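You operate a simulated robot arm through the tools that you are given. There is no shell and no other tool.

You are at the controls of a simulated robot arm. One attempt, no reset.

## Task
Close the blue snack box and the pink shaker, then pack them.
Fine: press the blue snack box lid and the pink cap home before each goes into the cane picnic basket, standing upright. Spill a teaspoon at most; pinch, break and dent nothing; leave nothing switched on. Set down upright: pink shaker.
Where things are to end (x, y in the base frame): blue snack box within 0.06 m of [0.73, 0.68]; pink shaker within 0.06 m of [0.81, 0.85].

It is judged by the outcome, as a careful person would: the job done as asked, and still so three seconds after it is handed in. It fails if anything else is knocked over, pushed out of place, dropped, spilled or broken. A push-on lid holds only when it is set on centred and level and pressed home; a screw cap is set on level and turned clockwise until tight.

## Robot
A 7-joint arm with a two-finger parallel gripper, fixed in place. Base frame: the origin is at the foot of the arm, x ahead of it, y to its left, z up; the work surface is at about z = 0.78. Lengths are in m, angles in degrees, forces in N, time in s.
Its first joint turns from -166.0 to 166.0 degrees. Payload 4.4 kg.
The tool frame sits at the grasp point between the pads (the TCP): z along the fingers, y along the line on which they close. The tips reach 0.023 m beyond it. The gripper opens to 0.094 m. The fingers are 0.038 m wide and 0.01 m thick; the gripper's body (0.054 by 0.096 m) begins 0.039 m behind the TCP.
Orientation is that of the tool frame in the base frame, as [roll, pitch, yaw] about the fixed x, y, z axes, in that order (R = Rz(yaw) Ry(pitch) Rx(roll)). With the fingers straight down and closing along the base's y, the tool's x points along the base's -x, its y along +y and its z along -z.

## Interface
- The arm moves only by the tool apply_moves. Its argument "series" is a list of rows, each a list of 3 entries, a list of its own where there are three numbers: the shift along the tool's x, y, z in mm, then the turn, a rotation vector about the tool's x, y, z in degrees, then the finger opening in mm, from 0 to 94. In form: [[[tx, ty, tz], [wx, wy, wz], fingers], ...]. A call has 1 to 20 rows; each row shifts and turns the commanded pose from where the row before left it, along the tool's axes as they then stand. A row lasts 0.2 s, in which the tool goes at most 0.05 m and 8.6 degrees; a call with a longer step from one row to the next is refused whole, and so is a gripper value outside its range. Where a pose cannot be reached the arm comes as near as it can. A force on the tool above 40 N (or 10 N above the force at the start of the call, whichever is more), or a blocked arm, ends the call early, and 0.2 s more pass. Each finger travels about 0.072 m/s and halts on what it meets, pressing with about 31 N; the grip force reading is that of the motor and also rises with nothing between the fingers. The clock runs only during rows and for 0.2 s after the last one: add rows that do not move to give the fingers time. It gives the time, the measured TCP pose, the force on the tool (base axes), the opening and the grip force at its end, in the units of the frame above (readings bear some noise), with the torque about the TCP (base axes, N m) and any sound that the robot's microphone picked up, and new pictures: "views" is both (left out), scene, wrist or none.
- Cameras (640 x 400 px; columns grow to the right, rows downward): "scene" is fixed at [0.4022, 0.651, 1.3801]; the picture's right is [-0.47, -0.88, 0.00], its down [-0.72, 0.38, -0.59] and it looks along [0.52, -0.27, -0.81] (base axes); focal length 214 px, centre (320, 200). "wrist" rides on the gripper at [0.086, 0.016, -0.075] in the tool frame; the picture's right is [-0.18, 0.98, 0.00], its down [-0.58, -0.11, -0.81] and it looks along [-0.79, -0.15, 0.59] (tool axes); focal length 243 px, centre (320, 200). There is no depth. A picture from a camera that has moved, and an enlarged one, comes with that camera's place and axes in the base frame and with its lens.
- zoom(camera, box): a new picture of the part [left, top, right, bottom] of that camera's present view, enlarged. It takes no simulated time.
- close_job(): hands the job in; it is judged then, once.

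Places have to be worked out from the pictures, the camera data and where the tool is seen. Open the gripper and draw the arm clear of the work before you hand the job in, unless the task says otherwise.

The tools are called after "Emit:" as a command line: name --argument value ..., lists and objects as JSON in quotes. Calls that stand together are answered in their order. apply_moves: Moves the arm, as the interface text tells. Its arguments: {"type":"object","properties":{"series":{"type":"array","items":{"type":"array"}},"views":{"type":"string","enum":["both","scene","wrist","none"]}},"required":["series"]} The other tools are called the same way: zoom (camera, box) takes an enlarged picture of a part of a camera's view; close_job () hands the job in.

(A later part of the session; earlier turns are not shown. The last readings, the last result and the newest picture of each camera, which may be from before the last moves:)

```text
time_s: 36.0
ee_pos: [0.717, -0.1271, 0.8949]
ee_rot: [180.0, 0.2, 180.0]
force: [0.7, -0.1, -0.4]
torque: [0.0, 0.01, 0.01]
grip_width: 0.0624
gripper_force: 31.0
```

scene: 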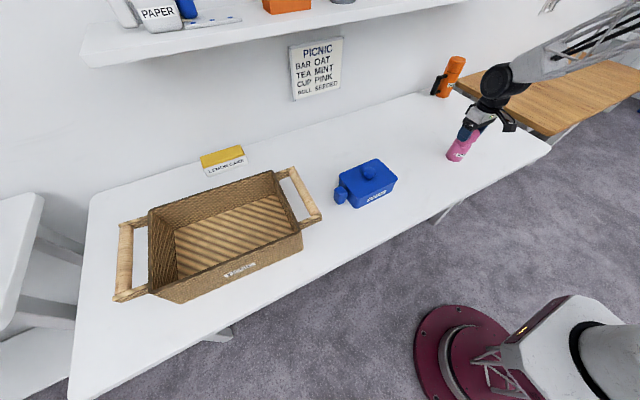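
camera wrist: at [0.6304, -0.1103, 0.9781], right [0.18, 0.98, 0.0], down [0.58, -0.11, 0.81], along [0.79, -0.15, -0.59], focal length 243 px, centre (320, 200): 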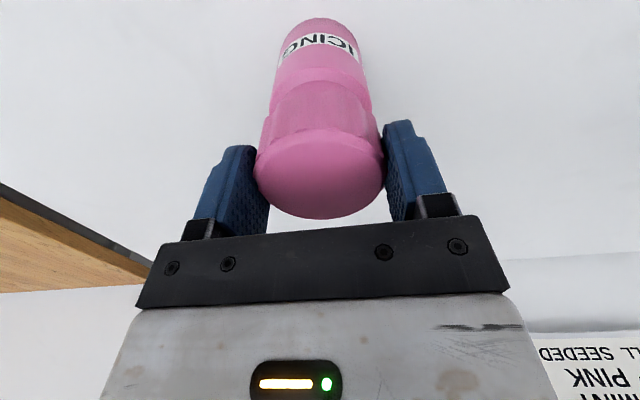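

Emit:
apply_moves --series '[[[0, 0, 2], [0, 0, 0], 50], [[0, 0, 2], [0, 0, 0], 50], [[0, 0, 2], [0, 0, 0], 50], [[0, 0, 1], [0, 0, 0], 50], [[0, 0, 0], [0, 0, 0], 50]]'

Emit:
zoom --camera "scene" --box '[440, 115, 488, 165]'

```text
time_s: 37.2
ee_pos: [0.7166, -0.1274, 0.8891]
ee_rot: [-180.0, 0.2, 179.9]
force: [0.4, 1.1, -0.3]
torque: [0.03, 0.0, -0.03]
grip_width: 0.0626
gripper_force: 31.4
camera wrist: at [0.6302, -0.1103, 0.963], right [0.18, 0.98, 0.0], down [0.58, -0.11, 0.81], along [0.79, -0.15, -0.59], focal length 243 px, centre (320, 200)
```

scene: 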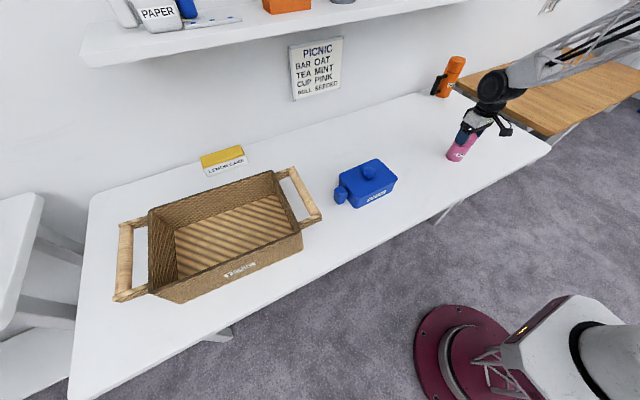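
wrist: 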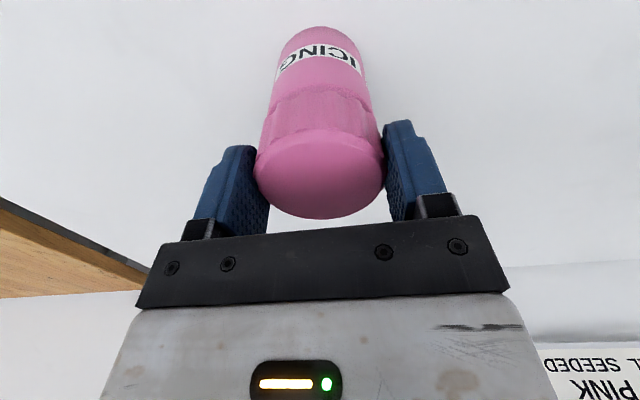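

```text
8.00 times, centred on (464, 140) of scene
camera zoom: at [0.4022, 0.651, 1.3801], right [-0.47, -0.88, 0.0], down [-0.72, 0.38, -0.59], along [0.52, -0.27, -0.81], focal length 1716 px, centre (-832, 680)
```

zoom: 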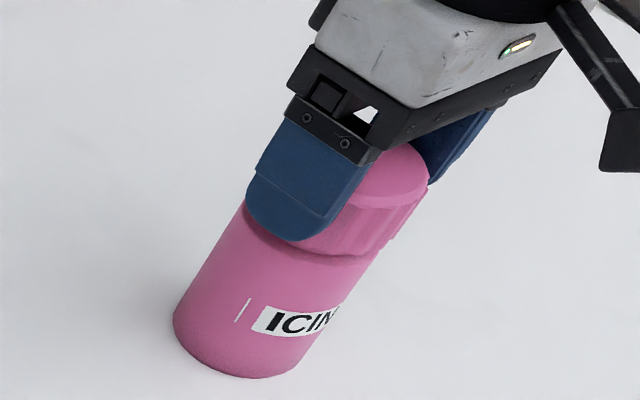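

The cap is close to the shoulder. I'll press on in 1 mm steps.

Emit:
apply_moves --series '[[[0, 0, 1], [0, 0, 0], 50], [[0, 0, 1], [0, 0, 0], 50], [[0, 0, 1], [0, 0, 0], 50], [[0, 0, 1], [0, 0, 0], 50], [[0, 0, 0], [0, 0, 0], 50]]' --views "none"

```text
time_s: 38.4
ee_pos: [0.7177, -0.1272, 0.8844]
ee_rot: [180.0, 0.1, -180.0]
force: [-0.9, 0.0, -0.9]
torque: [0.02, 0.0, -0.03]
grip_width: 0.0625
gripper_force: 30.8
```

Emit:
apply_moves --series '[[[0, 0, 1], [0, 0, 0], 50], [[0, 0, 1], [0, 0, 0], 50], [[0, 0, 1], [0, 0, 0], 50], [[0, 0, 0], [0, 0, 0], 50]]'

Emit:
zoom --camera "scene" --box '[440, 115, 488, 165]'

Emit:
zoom --camera "wrist" --box '[240, 10, 400, 140]'

```text
time_s: 39.4
ee_pos: [0.7178, -0.1272, 0.8832]
ee_rot: [-180.0, 0.2, -180.0]
force: [-1.0, 2.9, 27.6]
torque: [0.04, 0.0, -0.02]
grip_width: 0.0626
gripper_force: 30.8
heard: snap
camera wrist: at [0.6305, -0.1105, 0.9576], right [0.18, 0.98, 0.0], down [0.58, -0.11, 0.81], along [0.79, -0.15, -0.59], focal length 243 px, centre (320, 200)
```

scene: 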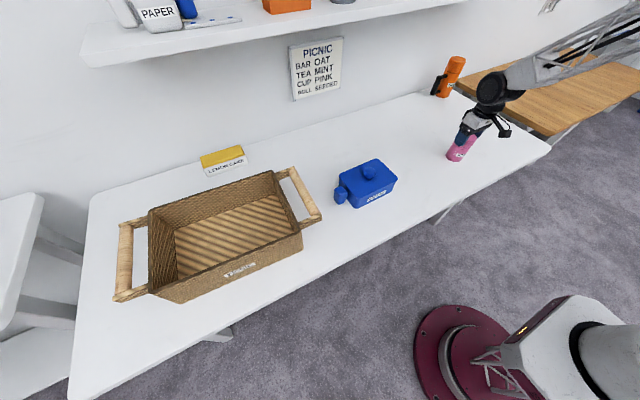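
wrist: 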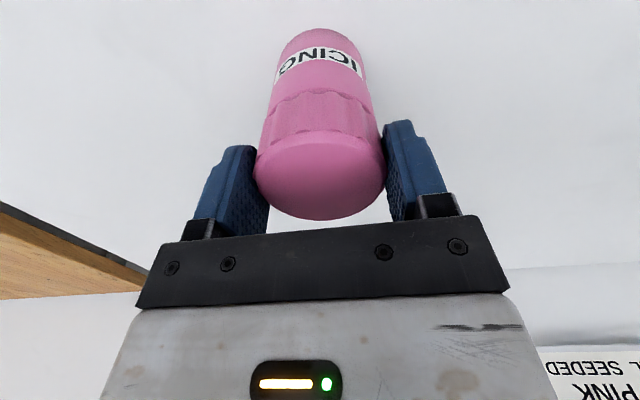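

```text
8.00 times, centred on (464, 140) of scene
camera zoom: at [0.4022, 0.651, 1.3801], right [-0.47, -0.88, 0.0], down [-0.72, 0.38, -0.59], along [0.52, -0.27, -0.81], focal length 1716 px, centre (-832, 680)
```

zoom: 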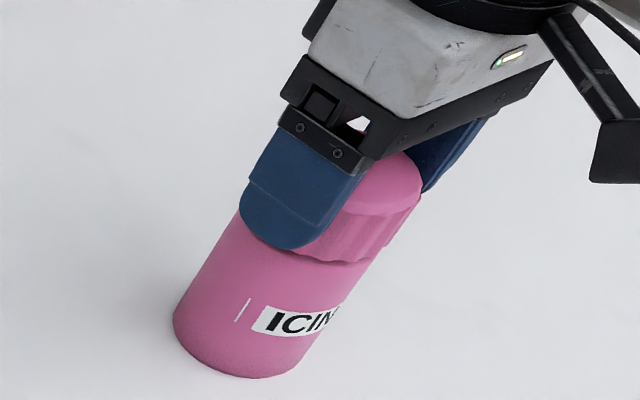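

```text
3.08 times, centred on (320, 75) of wrist
camera zoom: at [0.6305, -0.1105, 0.9576], right [0.18, 0.98, 0.0], down [0.58, -0.11, 0.81], along [0.79, -0.15, -0.59], focal length 746 px, centre (320, 585)
```

zoom: 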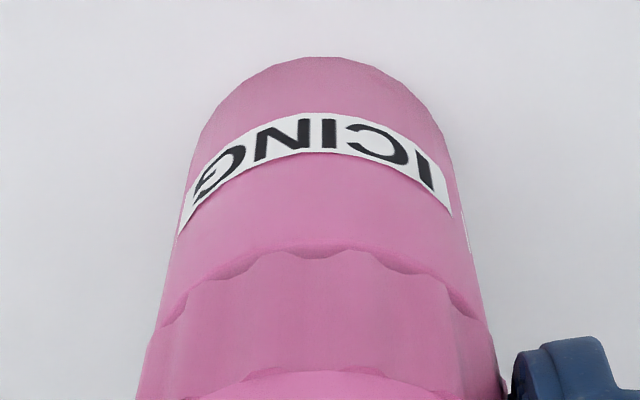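

The cap snapped home at 27.6 N and is flush with the shoulder. I'll relieve the force, open, and rise clear.

Emit:
apply_moves --series '[[[0, 0, -1], [0, 0, 0], 50], [[0, 0, -0.8], [0, 0, 0], 50], [[0, 0, 0], [0, 0, 0], 70], [[0, 0, 0], [0, 0, 0], 85], [[0, 0, 0], [0, 0, 0], 92], [[0, 0, 0], [0, 0, 0], 92], [[0, 0, -20], [0, 0, 0], 92], [[0, 0, -35], [0, 0, 0], 92], [[0, 0, -40], [0, 0, 0], 92], [[0, 0, -40], [0, 0, 0], 92], [[0, 0, 0], [0, 0, 0], 92]]'

Emit:
zoom --camera "scene" --box '[428, 115, 492, 165]'

Emit:
zoom --camera "wrist" --box '[240, 0, 400, 100]'

```text
time_s: 41.8
ee_pos: [0.7166, -0.1274, 1.0191]
ee_rot: [180.0, 0.1, 179.9]
force: [0.1, 0.4, -0.1]
torque: [0.01, -0.04, 0.01]
grip_width: 0.0921
gripper_force: 0.0
camera wrist: at [0.6297, -0.1103, 1.0941], right [0.18, 0.98, 0.0], down [0.58, -0.11, 0.81], along [0.79, -0.15, -0.59], focal length 243 px, centre (320, 200)
```

scene: 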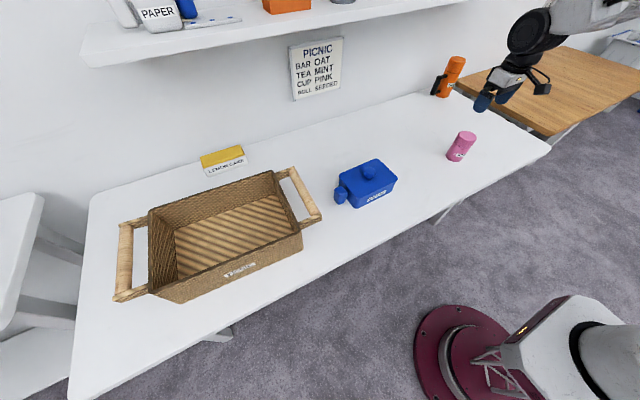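
wrist: 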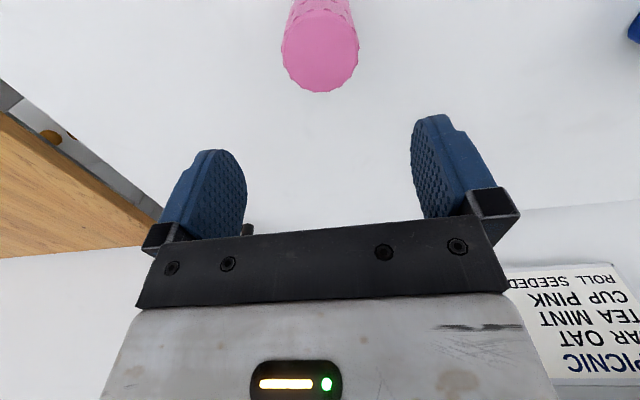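

```text
8.00 times, centred on (460, 140) of scene
camera zoom: at [0.4022, 0.651, 1.3801], right [-0.47, -0.88, 0.0], down [-0.72, 0.38, -0.59], along [0.52, -0.27, -0.81], focal length 1716 px, centre (-800, 680)
```

zoom: 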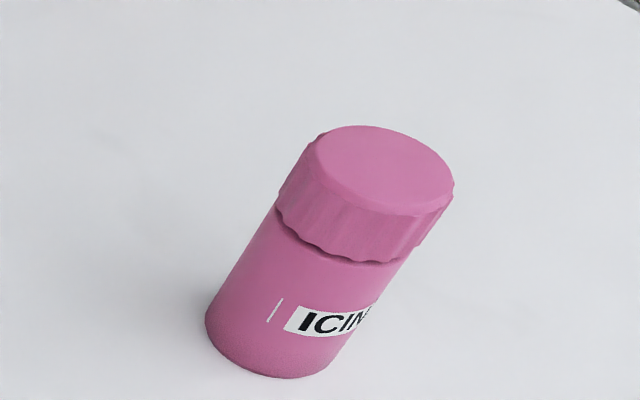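

```text
4.00 times, centred on (320, 50) of wrist
camera zoom: at [0.6297, -0.1103, 1.0941], right [0.18, 0.98, 0.0], down [0.58, -0.11, 0.81], along [0.79, -0.15, -0.59], focal length 970 px, centre (320, 800)
```

zoom: 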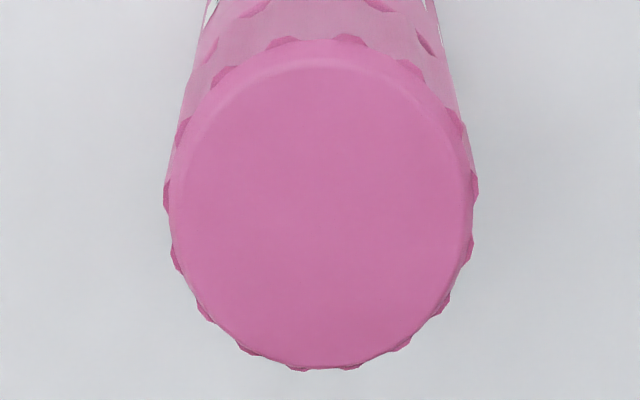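

The shaker is capped and upright at about (0.717, -0.127). The basket lies beyond vertical reach, so before carrying anything I'll test how far the wrist turns, here in free air.

Emit:
apply_moves --series '[[[0, 0, -10], [0, 0, 8.5], 92], [[0, 0, 0], [0, 0, 8.5], 92], [[0, 0, 0], [0, 0, 8.5], 92], [[0, 0, 0], [0, 0, 8.5], 92], [[0, 0, 0], [0, 0, 8.5], 92], [[0, 0, 0], [0, 0, 8.5], 92], [[0, 0, 0], [0, 0, 8.5], 92], [[0, 0, 0], [0, 0, 8.5], 92], [[0, 0, 0], [0, 0, 8.5], 92], [[0, 0, 0], [0, 0, 8.5], 92], [[0, 0, 0], [0, 0, 5], 92], [[0, 0, 0], [0, 0, 0], 92]]' --views "scene"

```text
time_s: 44.4
ee_pos: [0.7153, -0.1274, 1.0275]
ee_rot: [180.0, -0.1, 89.9]
force: [0.7, -0.2, 0.1]
torque: [0.0, -0.03, 0.0]
grip_width: 0.0919
gripper_force: 0.0
```

scene: 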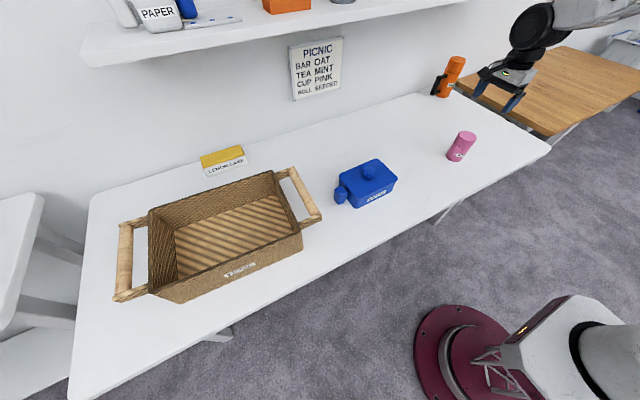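

A yaw of 90° is reachable. I'll continue toward 0°, which would put the camera on the far side.

Emit:
apply_moves --series '[[[0, 0, 0], [0, 0, 8.5], 92], [[0, 0, 0], [0, 0, 8.5], 92], [[0, 0, 0], [0, 0, 8.5], 92], [[0, 0, 0], [0, 0, 8.5], 92], [[0, 0, 0], [0, 0, 8.5], 92], [[0, 0, 0], [0, 0, 8.5], 92], [[0, 0, 0], [0, 0, 8.5], 92], [[0, 0, 0], [0, 0, 8.5], 92], [[0, 0, 0], [0, 0, 8.5], 92], [[0, 0, 0], [0, 0, 8.5], 92], [[0, 0, 0], [0, 0, 8.5], 92], [[0, 0, 0], [0, 0, 6.5], 92], [[0, 0, 0], [0, 0, 0], 92]]' --views "both"

```text
time_s: 47.2
ee_pos: [0.7169, -0.1379, 1.0355]
ee_rot: [-179.0, -0.1, -4.2]
force: [0.1, 0.1, -0.8]
torque: [0.0, 0.0, 0.03]
grip_width: 0.092
gripper_force: 0.1
out of reach, approached as far as the arm can: row 11, 12
camera wrist: at [0.8019, -0.1609, 1.1106], right [-0.26, -0.97, -0.02], down [-0.57, 0.14, 0.81], along [-0.78, 0.22, -0.59], focal length 243 px, centre (320, 200)
```

scene: 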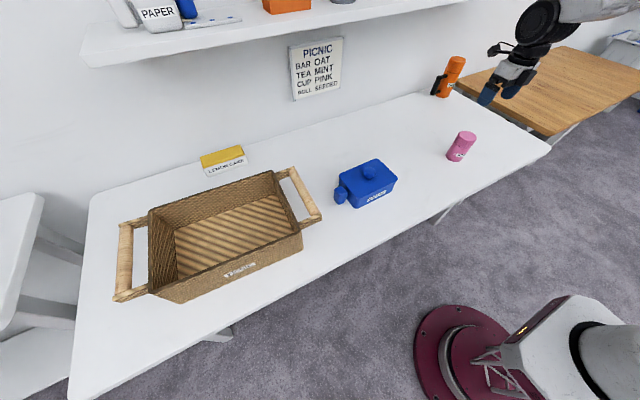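
wrist: 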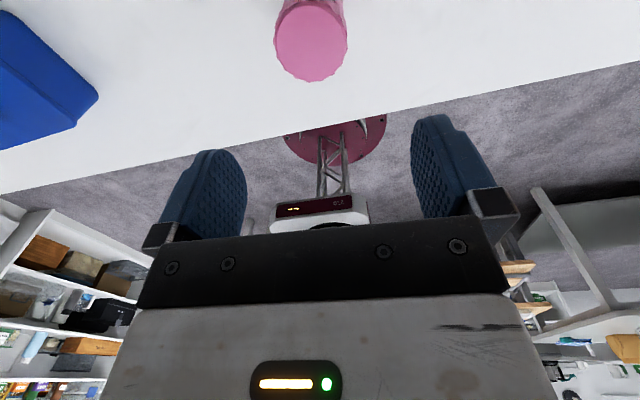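

The wrist turns almost to yaw 0°, with the limit near -4°. I'll turn back toward 180° so I can go and survey the basket before choosing how to place things.

Emit:
apply_moves --series '[[[0, 0, 0], [0, 0, -8.5], 92], [[0, 0, 0], [0, 0, -8.5], 92], [[0, 0, 0], [0, 0, -8.5], 92], [[0, 0, 0], [0, 0, -8.5], 92], [[0, 0, 0], [0, 0, -8.5], 92], [[0, 0, 0], [0, 0, -8.5], 92], [[0, 0, 0], [0, 0, -8.5], 92], [[0, 0, 0], [0, 0, -8.5], 92], [[0, 0, 0], [0, 0, -8.5], 92], [[0, 0, 0], [0, 0, -8.5], 92], [[0, 0, 0], [0, 0, -8.5], 92], [[0, 0, 0], [0, 0, -8.5], 92], [[0, 0, 0], [0, 0, -8.5], 92], [[0, 0, 0], [0, 0, -8.5], 92], [[0, 0, 0], [0, 0, -8.5], 92], [[0, 0, 0], [0, 0, -8.5], 92], [[0, 0, 0], [0, 0, -8.5], 92], [[0, 0, 0], [0, 0, -8.5], 92], [[0, 0, 0], [0, 0, -8.5], 92], [[0, 0, 0], [0, 0, -8.5], 92]]' --views "none"

```text
time_s: 51.4
ee_pos: [0.717, -0.1382, 1.0359]
ee_rot: [179.0, 0.1, 165.9]
force: [0.5, 0.2, 1.1]
torque: [-0.01, 0.0, 0.01]
grip_width: 0.092
gripper_force: 0.1
```

I'll level the small residual tilt, square the yaw to 180°, then move over toward the basket.

Emit:
apply_moves --series '[[[0, 0, 0], [1.0, 0, 0], 92], [[0, 0, 0], [0, 0, -7], 92], [[0, 0, 0], [0, 0, -7.1], 92], [[-1, 45, -5], [0, 0, 0], 92], [[-1, 45, -5], [0, 0, 0], 92], [[-1, 45, -5], [0, 0, 0], 92], [[-1, 45, -5], [0, 0, 0], 92], [[-1, 45, -5], [0, 0, 0], 92], [[-1, 45, -5], [0, 0, 0], 92], [[-1, 45, -5], [0, 0, 0], 92], [[-1, 45, -5], [0, 0, 0], 92], [[-1, 45, -5], [0, 0, 0], 92], [[-1, 45, -5], [0, 0, 0], 92], [[-1, 45, -5], [0, 0, 0], 92], [[-1, 45, -5], [0, 0, 0], 92], [[0, 45, 0], [0, 0, 0], 92], [[0, 0, 0], [0, 0, 0], 92]]'

```text
time_s: 55.0
ee_pos: [0.7301, 0.4472, 1.0965]
ee_rot: [-179.9, 0.0, 179.9]
force: [0.0, 0.5, 0.0]
torque: [0.02, 0.04, -0.02]
grip_width: 0.0917
gripper_force: 0.1
camera wrist: at [0.6439, 0.4641, 1.1707], right [0.19, 0.98, 0.0], down [0.58, -0.11, 0.81], along [0.79, -0.15, -0.59], focal length 243 px, centre (320, 200)
```

scene: 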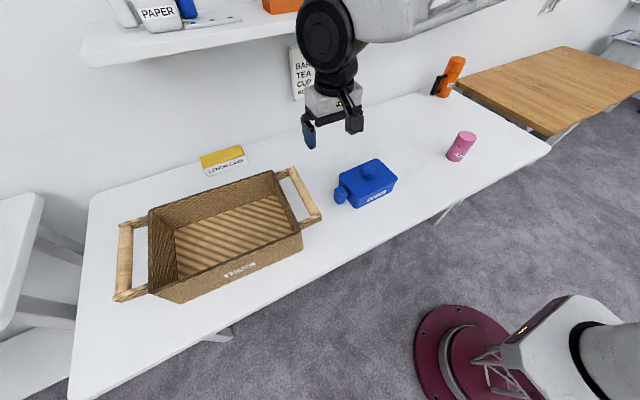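
wrist: 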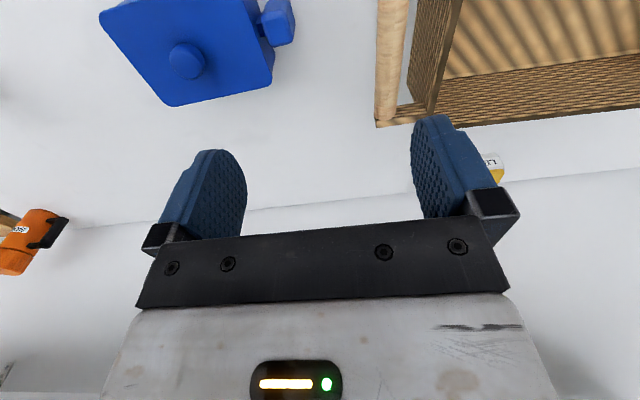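

Now I'll rotate so the camera looks along +y at the basket, which also tests that yaw.

Emit:
apply_moves --series '[[[0, 0, 0], [0, 0, -8.5], 92], [[0, 0, 0], [0, 0, -8.5], 92], [[0, 0, 0], [0, 0, -8.5], 92], [[0, 0, 0], [0, 0, -8.5], 92], [[0, 0, 0], [0, 0, -8.5], 92], [[0, 0, 0], [0, 0, -8.5], 92], [[0, 0, 0], [0, 0, -8.5], 92], [[0, 0, 0], [0, 0, -8.5], 92], [[0, 0, 0], [0, 0, -8.5], 92], [[0, 0, 0], [0, 0, -8.5], 92], [[0, 0, 0], [0, 0, -5], 92], [[0, 0, 0], [0, 0, 0], 92]]'

Emit:
zoom --camera "wrist" --box '[120, 0, 520, 250]'

```text
time_s: 57.6
ee_pos: [0.7305, 0.4468, 1.0963]
ee_rot: [-179.9, -0.1, -90.0]
force: [0.5, 0.0, -0.4]
torque: [0.02, 0.01, -0.01]
grip_width: 0.092
gripper_force: 0.1
camera wrist: at [0.7141, 0.3614, 1.1711], right [-0.98, 0.18, 0.0], down [0.11, 0.58, 0.81], along [0.15, 0.79, -0.59], focal length 243 px, centre (320, 200)
```

scene: 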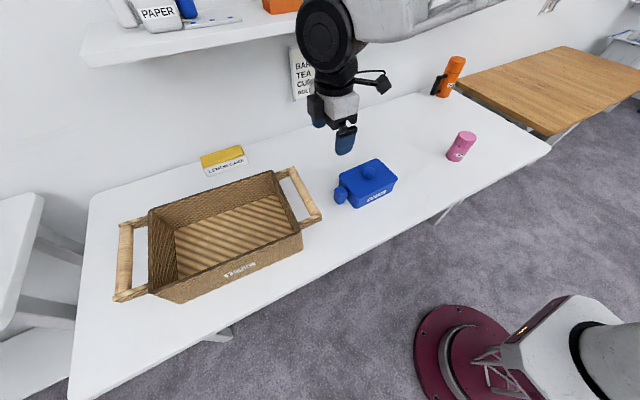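
wrist: 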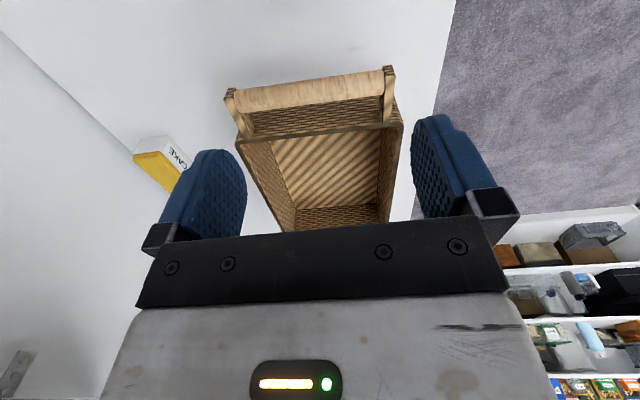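

```text
1.60 times, centred on (320, 125) of wrist
camera zoom: at [0.7141, 0.3614, 1.1711], right [-0.98, 0.18, 0.0], down [0.11, 0.58, 0.81], along [0.15, 0.79, -0.59], focal length 388 px, centre (320, 320)
```

zoom: 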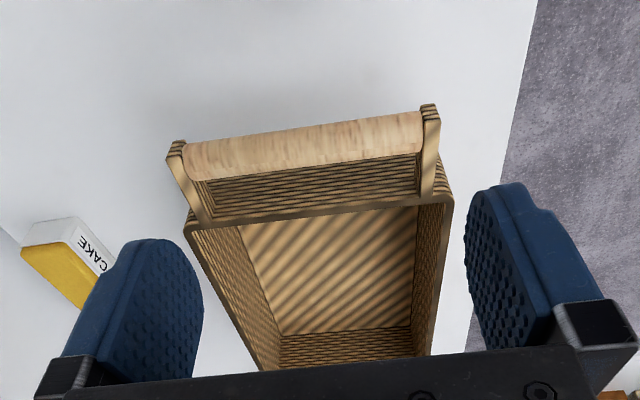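

Yaw -90° is reachable too, and the basket is in view. I'll zoom in to measure its inner floor, walls and handle.

Emit:
zoom --camera "wrist" --box '[220, 60, 412, 180]'

Emit:
zoom --camera "wrist" --box '[250, 140, 410, 240]'

Emit:
zoom --camera "scene" --box '[100, 150, 340, 310]'

```text
3.33 times, centred on (316, 120) of wrist
camera zoom: at [0.7141, 0.3614, 1.1711], right [-0.98, 0.18, 0.0], down [0.11, 0.58, 0.81], along [0.15, 0.79, -0.59], focal length 809 px, centre (333, 467)
```

zoom: 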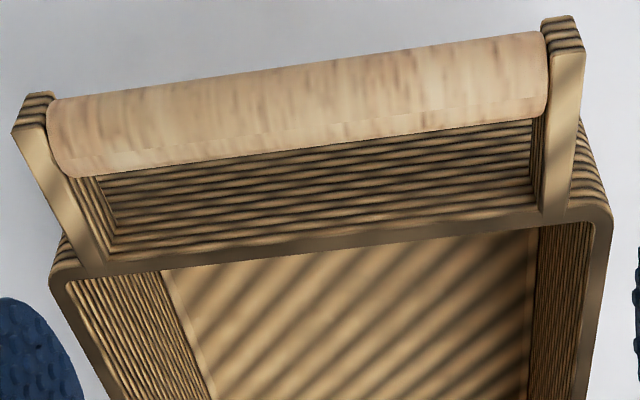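

```text
4.00 times, centred on (330, 190) of wrist
camera zoom: at [0.7141, 0.3614, 1.1711], right [-0.98, 0.18, 0.0], down [0.11, 0.58, 0.81], along [0.15, 0.79, -0.59], focal length 970 px, centre (280, 240)
```

zoom: 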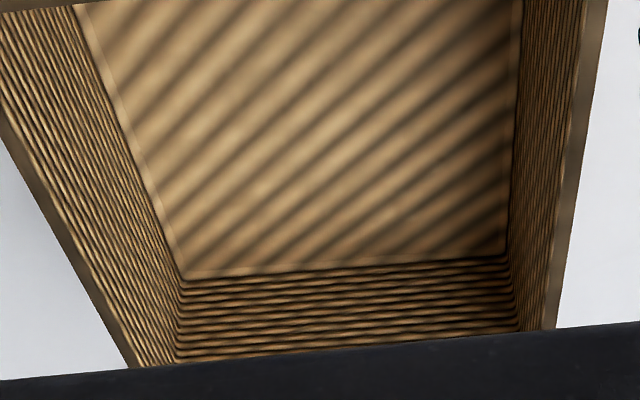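

```text
2.50 times, centred on (220, 230) of scene
camera zoom: at [0.4022, 0.651, 1.3801], right [-0.47, -0.88, 0.0], down [-0.72, 0.38, -0.59], along [0.52, -0.27, -0.81], focal length 536 px, centre (570, 125)
```

zoom: 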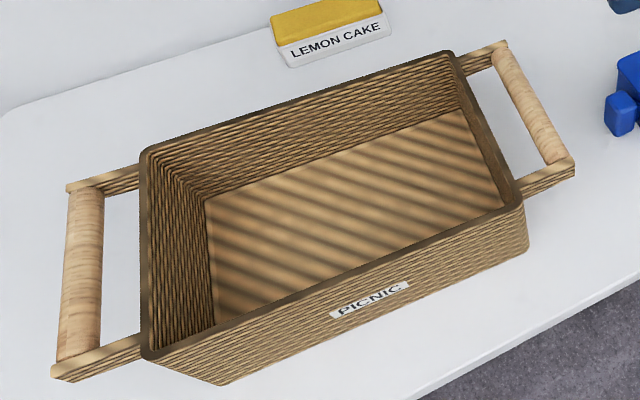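

The basket floor runs x 0.65–0.88, y 0.575–0.905, yawed about -3°, with the rim near z 0.895 and bar handles at its y ends. I'll test a tilted reach over the basket, empty-handed, by turning to yaw 90° first.

Emit:
apply_moves --series '[[[0, 0, 0], [0, 0, 8.5], 92], [[0, 0, 0], [0, 0, 8.5], 92], [[0, 0, 0], [0, 0, 8.5], 92], [[0, 0, 0], [0, 0, 8.5], 92], [[0, 0, 0], [0, 0, 8.5], 92], [[0, 0, 0], [0, 0, 8.5], 92], [[0, 0, 0], [0, 0, 8.5], 92], [[0, 0, 0], [0, 0, 8.5], 92], [[0, 0, 0], [0, 0, 8.5], 92], [[0, 0, 0], [0, 0, 8.5], 92], [[0, 0, 0], [0, 0, 8.5], 92], [[0, 0, 0], [0, 0, 8.5], 92], [[0, 0, 0], [0, 0, 8.5], 92], [[0, 0, 0], [0, 0, 8.5], 92], [[0, 0, 0], [0, 0, 8.5], 92], [[0, 0, 0], [0, 0, 8.5], 92], [[0, 0, 0], [0, 0, 8.5], 92], [[0, 0, 0], [0, 0, 8.5], 92], [[0, 0, 0], [0, 0, 8.5], 92], [[0, 0, 0], [0, 0, 8.5], 92]]' --views "none"

Emit:
apply_moves --series '[[[0, 0, 0], [0, 0, 8.5], 92], [[0, 0, 0], [0, 0, 8.5], 92], [[0, 0, 0], [0, 0, 8.0], 92], [[0, 0, 0], [0, 8.5, 0], 92], [[0, 0, 0], [0, 8.5, 0], 92], [[0, 0, 0], [0, 8.5, 0], 92], [[0, 0, 0], [0, 8.5, 0], 92], [[0, 0, 0], [0, 8.5, 0], 92], [[0, 0, 0], [0, 2.5, 0], 92], [[0, 0, 0], [0, 0, 0], 92]]' --views "scene"

```text
time_s: 61.8
ee_pos: [0.7309, 0.4474, 1.0962]
ee_rot: [180.0, 0.1, 99.8]
force: [-0.3, 1.0, 0.3]
torque: [-0.03, -0.01, -0.02]
grip_width: 0.0922
gripper_force: 0.0
```

```text
time_s: 64.0
ee_pos: [0.731, 0.447, 1.0966]
ee_rot: [179.8, -45.1, 75.0]
force: [0.3, 0.0, 0.0]
torque: [0.03, 0.0, 0.04]
grip_width: 0.0919
gripper_force: 0.0
```

scene: 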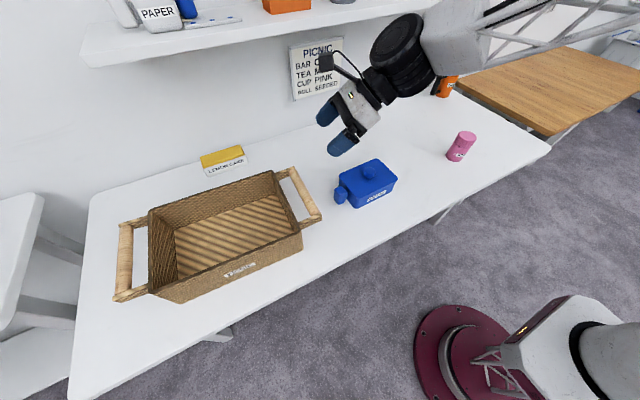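

The tilted orientation holds. I'll move it out over the basket at a safe height to test reach.

Emit:
apply_moves --series '[[[19.2, -3.4, 37], [0, 0, 0], 92], [[19.2, -3.4, 37], [0, 0, 0], 92], [[19.2, -3.4, 37], [0, 0, 0], 92], [[19.2, -3.4, 37], [0, 0, 0], 92], [[19.2, -3.4, 37], [0, 0, 0], 92], [[19.2, -3.4, 37], [0, 0, 0], 92], [[19.2, -3.4, 37], [0, 0, 0], 92], [[19.2, -3.4, 37], [0, 0, 0], 92], [[19.2, -3.4, 37], [0, 0, 0], 92], [[19.2, -3.4, 37], [0, 0, 0], 92], [[0, 0, 0], [0, 0, 0], 92]]'

```text
time_s: 66.4
ee_pos: [0.801, 0.8408, 0.9693]
ee_rot: [179.9, -45.0, 74.9]
force: [0.2, 0.5, 0.0]
torque: [0.0, 0.01, -0.01]
grip_width: 0.0919
gripper_force: 0.0
camera wrist: at [0.8192, 0.8447, 1.0841], right [0.92, -0.38, -0.13], down [-0.36, -0.92, 0.16], along [-0.18, -0.1, -0.98], focal length 243 px, centre (320, 200)
```

scene: 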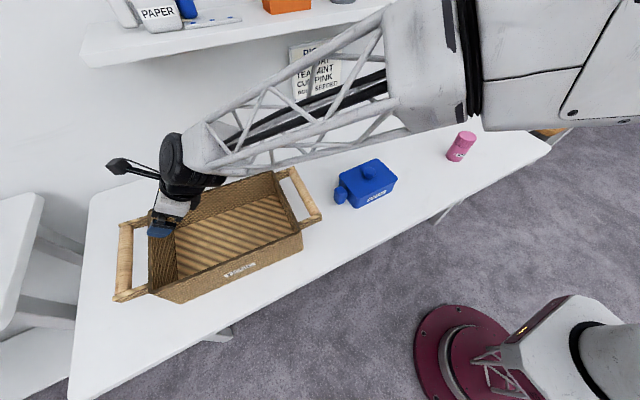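
wrist: 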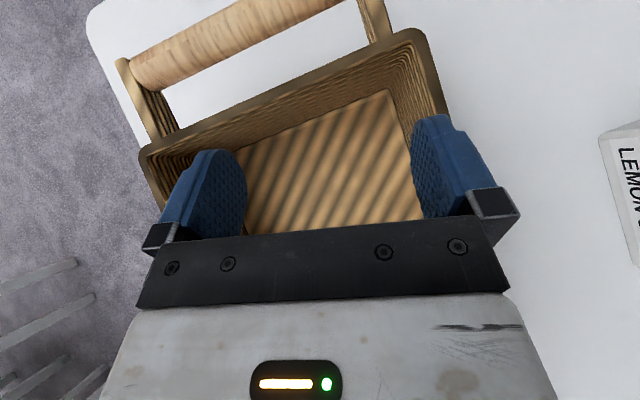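

It reached (0.80, 0.84) at 45° tilt, and the camera now looks straight down into the basket. I'll test going down to placing height inside the empty basket.

Emit:
apply_moves --series '[[[-17, 0, 17], [0, 0, 0], 92], [[-17, 0, 17], [0, 0, 0], 92], [[-17, 0, 17], [0, 0, 0], 92], [[-17, 0, 17], [0, 0, 0], 92], [[-14, 0, 14], [0, 0, 0], 92], [[0, 0, 0], [0, 0, 0], 92]]'

Emit:
zoom --camera "scene" --box '[90, 120, 330, 310]'

```text
time_s: 67.8
ee_pos: [0.8005, 0.8393, 0.8549]
ee_rot: [179.9, -44.9, 74.8]
force: [-0.5, -0.3, 0.3]
torque: [0.0, 0.02, -0.01]
grip_width: 0.0921
gripper_force: 0.0
camera wrist: at [0.8191, 0.844, 0.9681], right [0.92, -0.38, -0.13], down [-0.36, -0.92, 0.16], along [-0.18, -0.1, -0.98], focal length 243 px, centre (320, 200)
```

scene: 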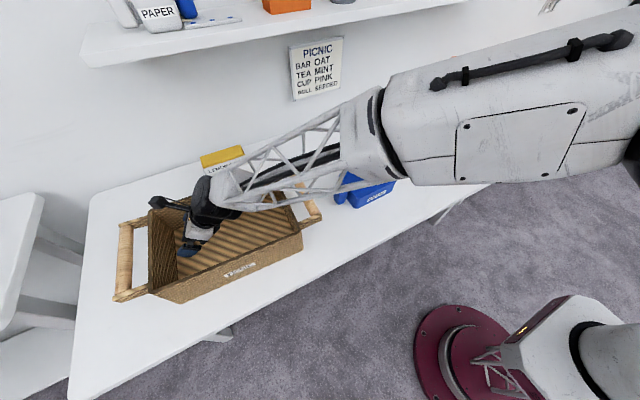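
wrist: 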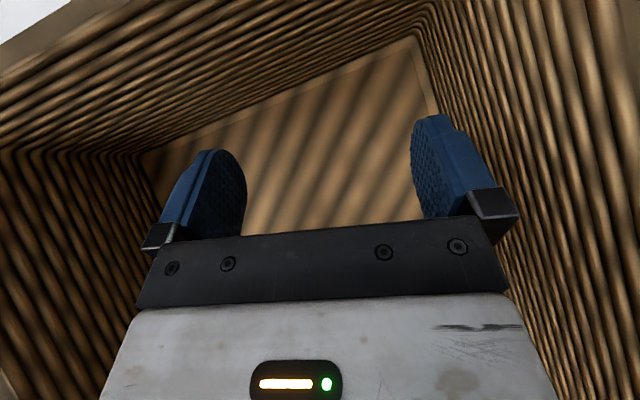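

```text
2.11 times, centred on (210, 215) of scene
camera zoom: at [0.4022, 0.651, 1.3801], right [-0.47, -0.88, 0.0], down [-0.72, 0.38, -0.59], along [0.52, -0.27, -0.81], focal length 452 px, centre (552, 168)
```

zoom: 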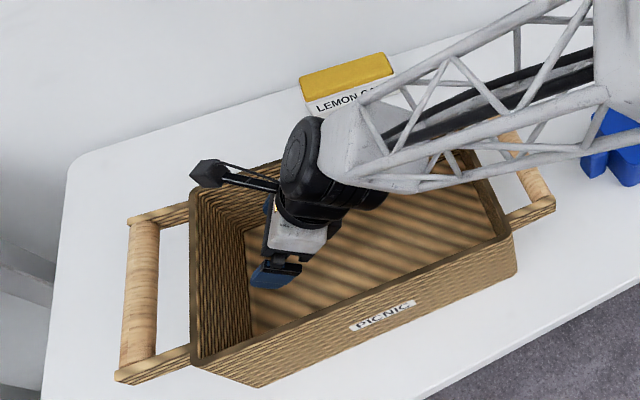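

Placement height is reachable with clearance. A 45° tilt would jam the shaker's top into the palm, though, so I'll use a flatter approach of about 63°. I'll back out of the basket and return toward the shaker.

Emit:
apply_moves --series '[[[23.9, 0, -23.9], [0, 0, 0], 92], [[23.9, 0, -23.9], [0, 0, 0], 92], [[23.9, 0, -23.9], [0, 0, 0], 92], [[23.9, 0, -23.9], [0, 0, 0], 92], [[-32.4, 3, -33], [0, 0, 0], 92], [[-32.4, 3, -33], [0, 0, 0], 92], [[-32.4, 3, -33], [0, 0, 0], 92], [[-32.4, 3, -33], [0, 0, 0], 92], [[-32.4, 3, -33], [0, 0, 0], 92], [[-32.4, 3, -33], [0, 0, 0], 92], [[-32.4, 3, -33], [0, 0, 0], 92], [[-32.4, 3, -33], [0, 0, 0], 92], [[-32.4, 3, -33], [0, 0, 0], 92], [[-32.4, 3, -33], [0, 0, 0], 92], [[-32.4, 3, -33], [0, 0, 0], 92], [[-32.4, 3, -33], [0, 0, 0], 92], [[-32.4, 3, -33], [0, 0, 0], 92]]' --views "scene"

```text
time_s: 71.4
ee_pos: [0.683, 0.249, 0.9941]
ee_rot: [179.9, -45.0, 75.0]
force: [0.0, 0.3, -0.2]
torque: [0.02, 0.03, 0.02]
grip_width: 0.0921
gripper_force: 0.1
```

scene: 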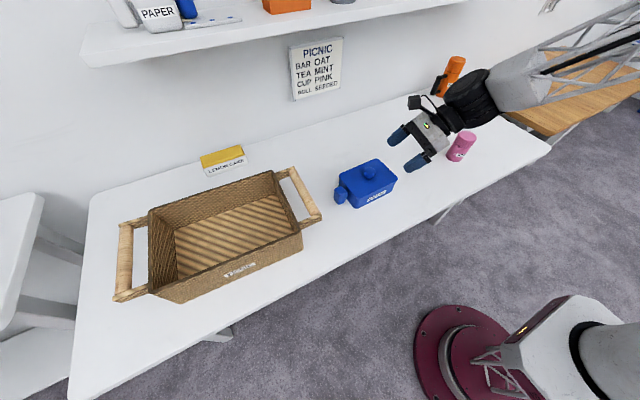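

Emit:
apply_moves --series '[[[-32.7, 3, -33.6], [0, 0, 0], 92], [[-32.7, 3, -33.6], [0, 0, 0], 92], [[-32.7, 3, -33.6], [0, 0, 0], 92], [[-32.7, 3, -33.6], [0, 0, 0], 92], [[-32.7, 3, -33.6], [0, 0, 0], 92], [[-32.7, 3, -33.6], [0, 0, 0], 92], [[-32.7, 3, -33.6], [0, 0, 0], 92], [[-32.7, 3, -33.6], [0, 0, 0], 92], [[-32.7, 3, -33.6], [0, 0, 0], 92], [[0, 0, 0], [-5.66, 0, 5.66], 92], [[0, 0, 0], [-5.66, 0, 5.66], 92], [[0, 0, 0], [-5.66, 0, 5.66], 92], [[0, 0, 0], [-5.66, 0, 5.66], 92], [[0, 0, 0], [-5.66, 0, 5.66], 92], [[0, 0, 0], [-5.66, 0, 5.66], 92], [[0, 0, 0], [-5.66, 0, 5.66], 92], [[0, 0, 0], [0, 8.5, 0], 92], [[0, 0, 0], [0, 8.5, 0], 92], [[0, 0, 0], [0, 1, 0], 92], [[0, 0, 0], [0, 0, 0], 92]]'

```text
time_s: 75.6
ee_pos: [0.5988, -0.1643, 1.0018]
ee_rot: [179.7, -63.1, 19.0]
force: [-0.7, 0.1, -0.6]
torque: [0.01, 0.01, -0.05]
grip_width: 0.0919
gripper_force: 0.0
camera wrist: at [0.5775, -0.1887, 1.1128], right [0.24, -0.96, -0.16], down [-0.96, -0.21, -0.15], along [0.11, 0.19, -0.97], focal length 243 px, centre (320, 200)
```

scene: 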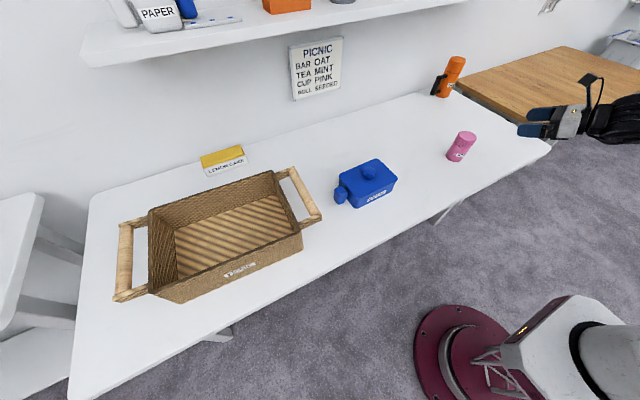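
wrist: 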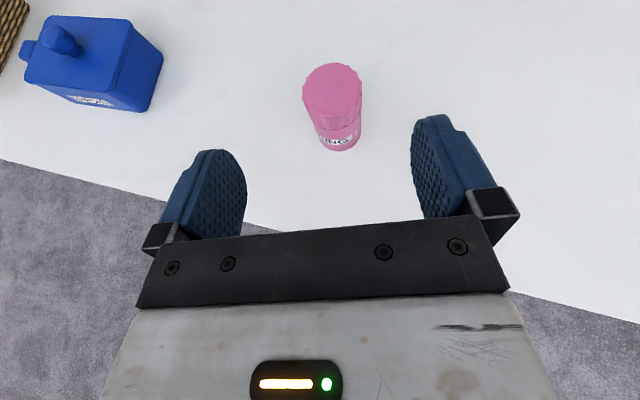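

I'm in the tilted pre-grasp attitude. The straight-down camera puts the shaker at (0.715, -0.129), which agrees with my estimate. I'll lower to the pre-grasp height behind it.

Emit:
apply_moves --series '[[[-27.5, 0.8, 15.5], [0.3, 0, 0], 92], [[-27.5, 0.8, 15.5], [0, 0, 0], 92], [[-27.5, 0.8, 15.5], [0, 0, 0], 92], [[-27.5, 0.8, 15.5], [0, 0, 0], 92], [[0, 0, 0], [0, 0, 0], 92]]'

Emit:
zoom --camera "wrist" --box '[220, 0, 420, 125]'

```text
time_s: 76.8
ee_pos: [0.6032, -0.1676, 0.8749]
ee_rot: [-179.8, -63.0, 19.0]
force: [0.0, -0.7, -0.1]
torque: [-0.02, 0.02, -0.01]
grip_width: 0.0919
gripper_force: 0.0
camera wrist: at [0.5838, -0.1909, 0.9871], right [0.24, -0.96, -0.17], down [-0.96, -0.22, -0.15], along [0.11, 0.2, -0.97], focal length 243 px, centre (320, 200)
```

scene: 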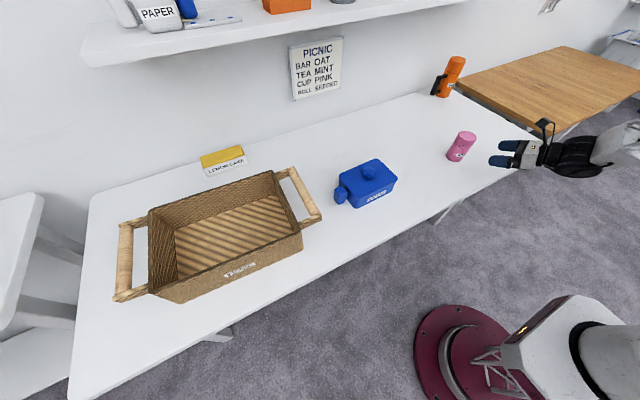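
wrist: 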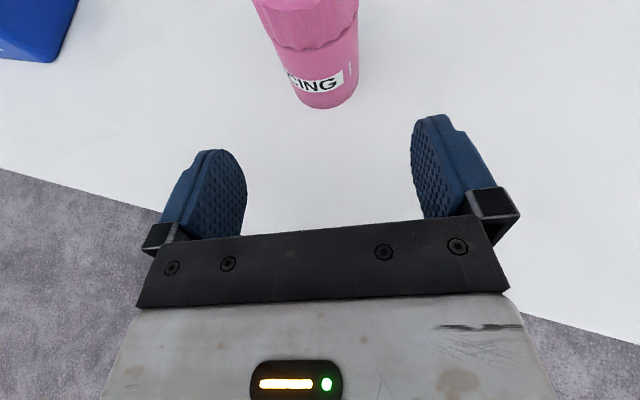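

```text
3.20 times, centred on (320, 62) of wrist
camera zoom: at [0.5838, -0.1909, 0.9871], right [0.24, -0.96, -0.17], down [-0.96, -0.22, -0.15], along [0.11, 0.2, -0.97], focal length 776 px, centre (320, 640)
```

zoom: 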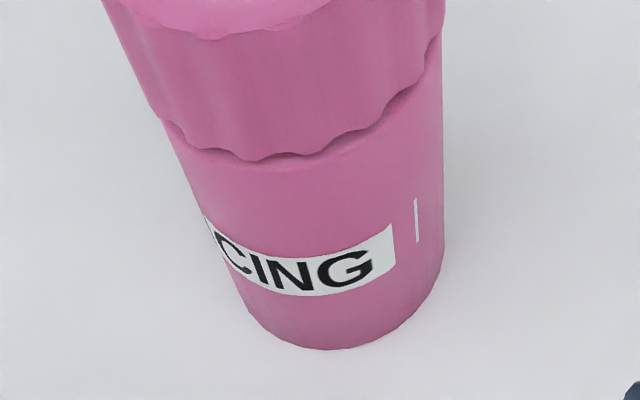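

I'll flatten the tilt to 66° so the cap clears the palm, then slide in along the tool axis with the fingers open.

Emit:
apply_moves --series '[[[0, 0, 0], [0, 3, 0], 92], [[-6, -0.7, 15], [0, 0, 0], 92], [[0, 0, 25], [0, 0, 0], 92], [[0, 0, 25], [0, 0, 0], 92], [[0, 0, 20], [0, 0, 0], 92], [[0, 0, 15], [0, 0, 0], 92], [[0, 0, 0], [0, 0, 0], 92]]'

Emit:
zoom --camera "scene" --box '[428, 110, 524, 170]'

```text
time_s: 78.4
ee_pos: [0.6883, -0.1379, 0.8286]
ee_rot: [-179.8, -66.1, 19.0]
force: [0.9, -0.1, -0.1]
torque: [0.01, 0.03, 0.04]
grip_width: 0.0922
gripper_force: 0.0
camera wrist: at [0.6622, -0.1628, 0.9384], right [0.25, -0.95, -0.17], down [-0.95, -0.22, -0.2], along [0.16, 0.21, -0.96], focal length 243 px, centre (320, 200)
```

scene: 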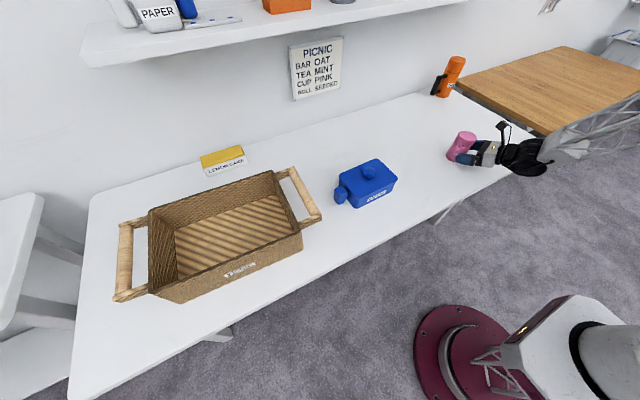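
wrist: 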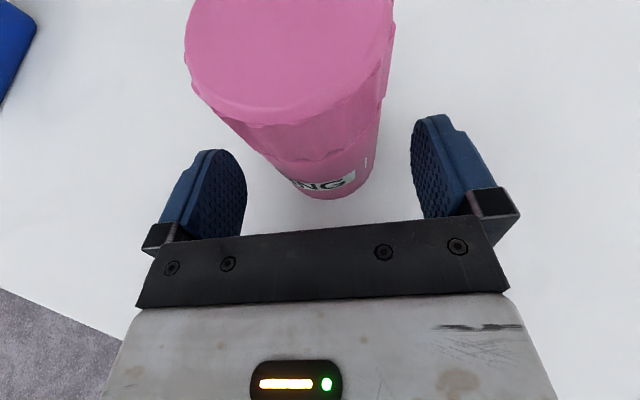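

```text
6.67 times, centred on (476, 140) of scene
camera zoom: at [0.4022, 0.651, 1.3801], right [-0.47, -0.88, 0.0], down [-0.72, 0.38, -0.59], along [0.52, -0.27, -0.81], focal length 1430 px, centre (-720, 600)
```

zoom: 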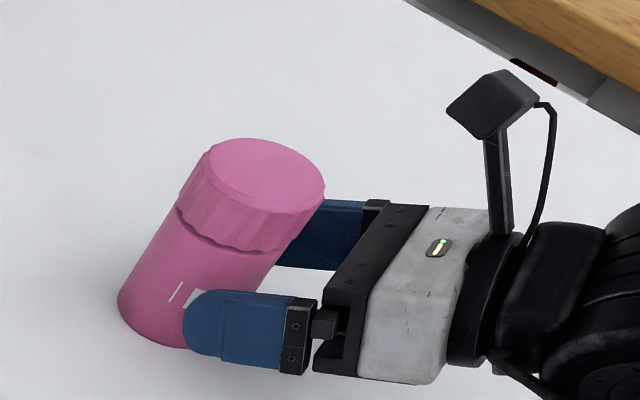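

The fingers straddle the body with clearance to the palm. I'll advance the last 17 mm and close gently on the body below the cap.

Emit:
apply_moves --series '[[[0, 0, 9], [0, 0, 0], 92], [[0, 0, 8], [0, 0, 0], 92], [[0, 0, 0], [0, 0, 0], 92]]'

Emit:
zoom --camera "scene" --box '[428, 110, 524, 170]'

```text
time_s: 79.2
ee_pos: [0.7036, -0.1319, 0.8223]
ee_rot: [-179.8, -66.0, 19.0]
force: [-0.5, 0.5, -1.1]
torque: [-0.01, 0.0, 0.02]
grip_width: 0.0919
gripper_force: 0.0
camera wrist: at [0.6772, -0.1573, 0.9315], right [0.25, -0.95, -0.17], down [-0.95, -0.22, -0.2], along [0.16, 0.21, -0.96], focal length 243 px, centre (320, 200)
```

scene: 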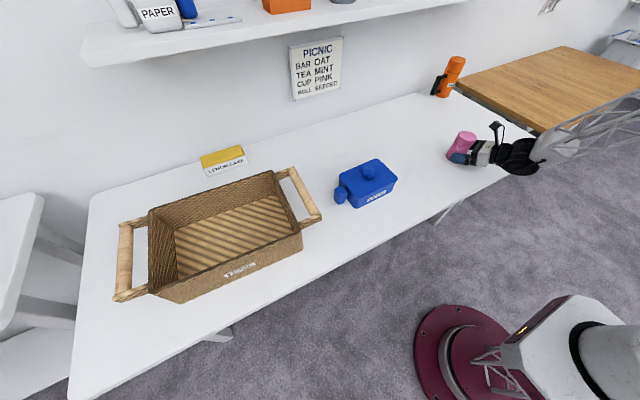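
wrist: 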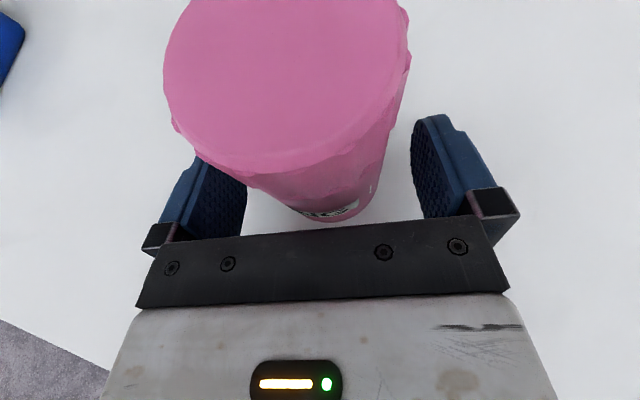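

```text
6.67 times, centred on (476, 140) of scene
camera zoom: at [0.4022, 0.651, 1.3801], right [-0.47, -0.88, 0.0], down [-0.72, 0.38, -0.59], along [0.52, -0.27, -0.81], focal length 1430 px, centre (-720, 600)
```

zoom: 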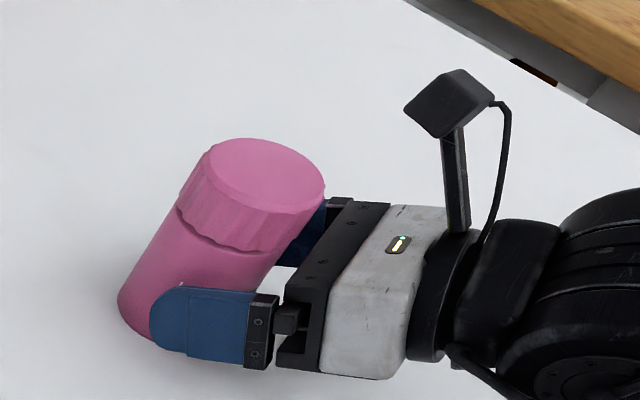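

The shaker body is between the pads, clear of the palm. I'll close slowly.

Emit:
apply_moves --series '[[[0, 0, 0], [0, 0, 0], 80], [[0, 0, 0], [0, 0, 0], 72], [[0, 0, 0], [0, 0, 0], 66], [[0, 0, 0], [0, 0, 0], 62], [[0, 0, 0], [0, 0, 0], 58], [[0, 0, 0], [0, 0, 0], 50], [[0, 0, 0], [0, 0, 0], 50]]'

Emit:
zoom --camera "scene" --box '[428, 110, 524, 170]'

```text
time_s: 80.8
ee_pos: [0.7024, -0.1324, 0.8208]
ee_rot: [-179.8, -65.9, 19.0]
force: [-0.5, -0.4, 1.4]
torque: [-0.12, -0.04, -0.01]
grip_width: 0.0605
gripper_force: 30.7
camera wrist: at [0.677, -0.1574, 0.9315], right [0.25, -0.95, -0.17], down [-0.95, -0.22, -0.2], along [0.16, 0.21, -0.96], focal length 243 px, centre (320, 200)
```

scene: 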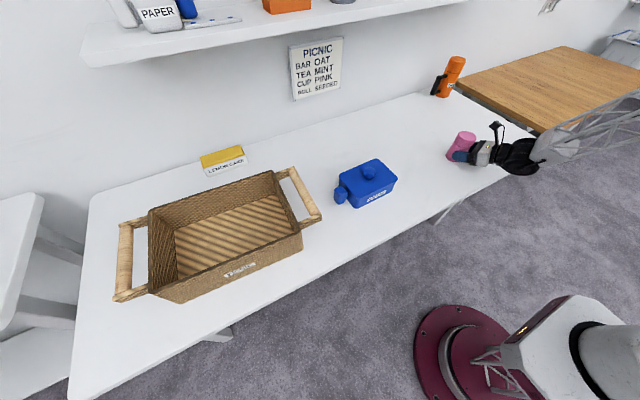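
wrist: 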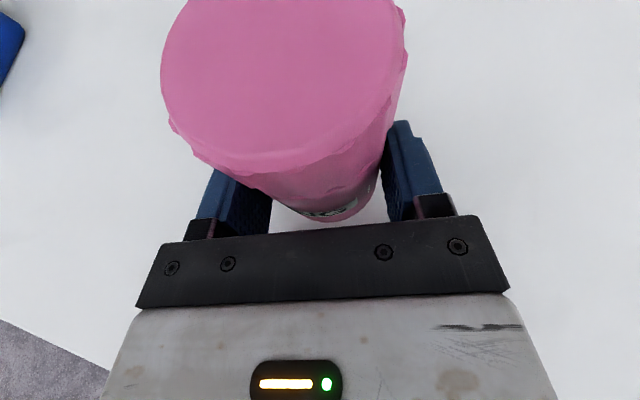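

```text
6.67 times, centred on (476, 140) of scene
camera zoom: at [0.4022, 0.651, 1.3801], right [-0.47, -0.88, 0.0], down [-0.72, 0.38, -0.59], along [0.52, -0.27, -0.81], focal length 1430 px, centre (-720, 600)
```

zoom: 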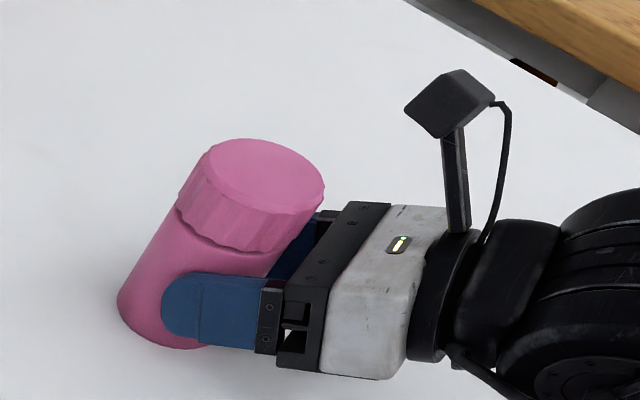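

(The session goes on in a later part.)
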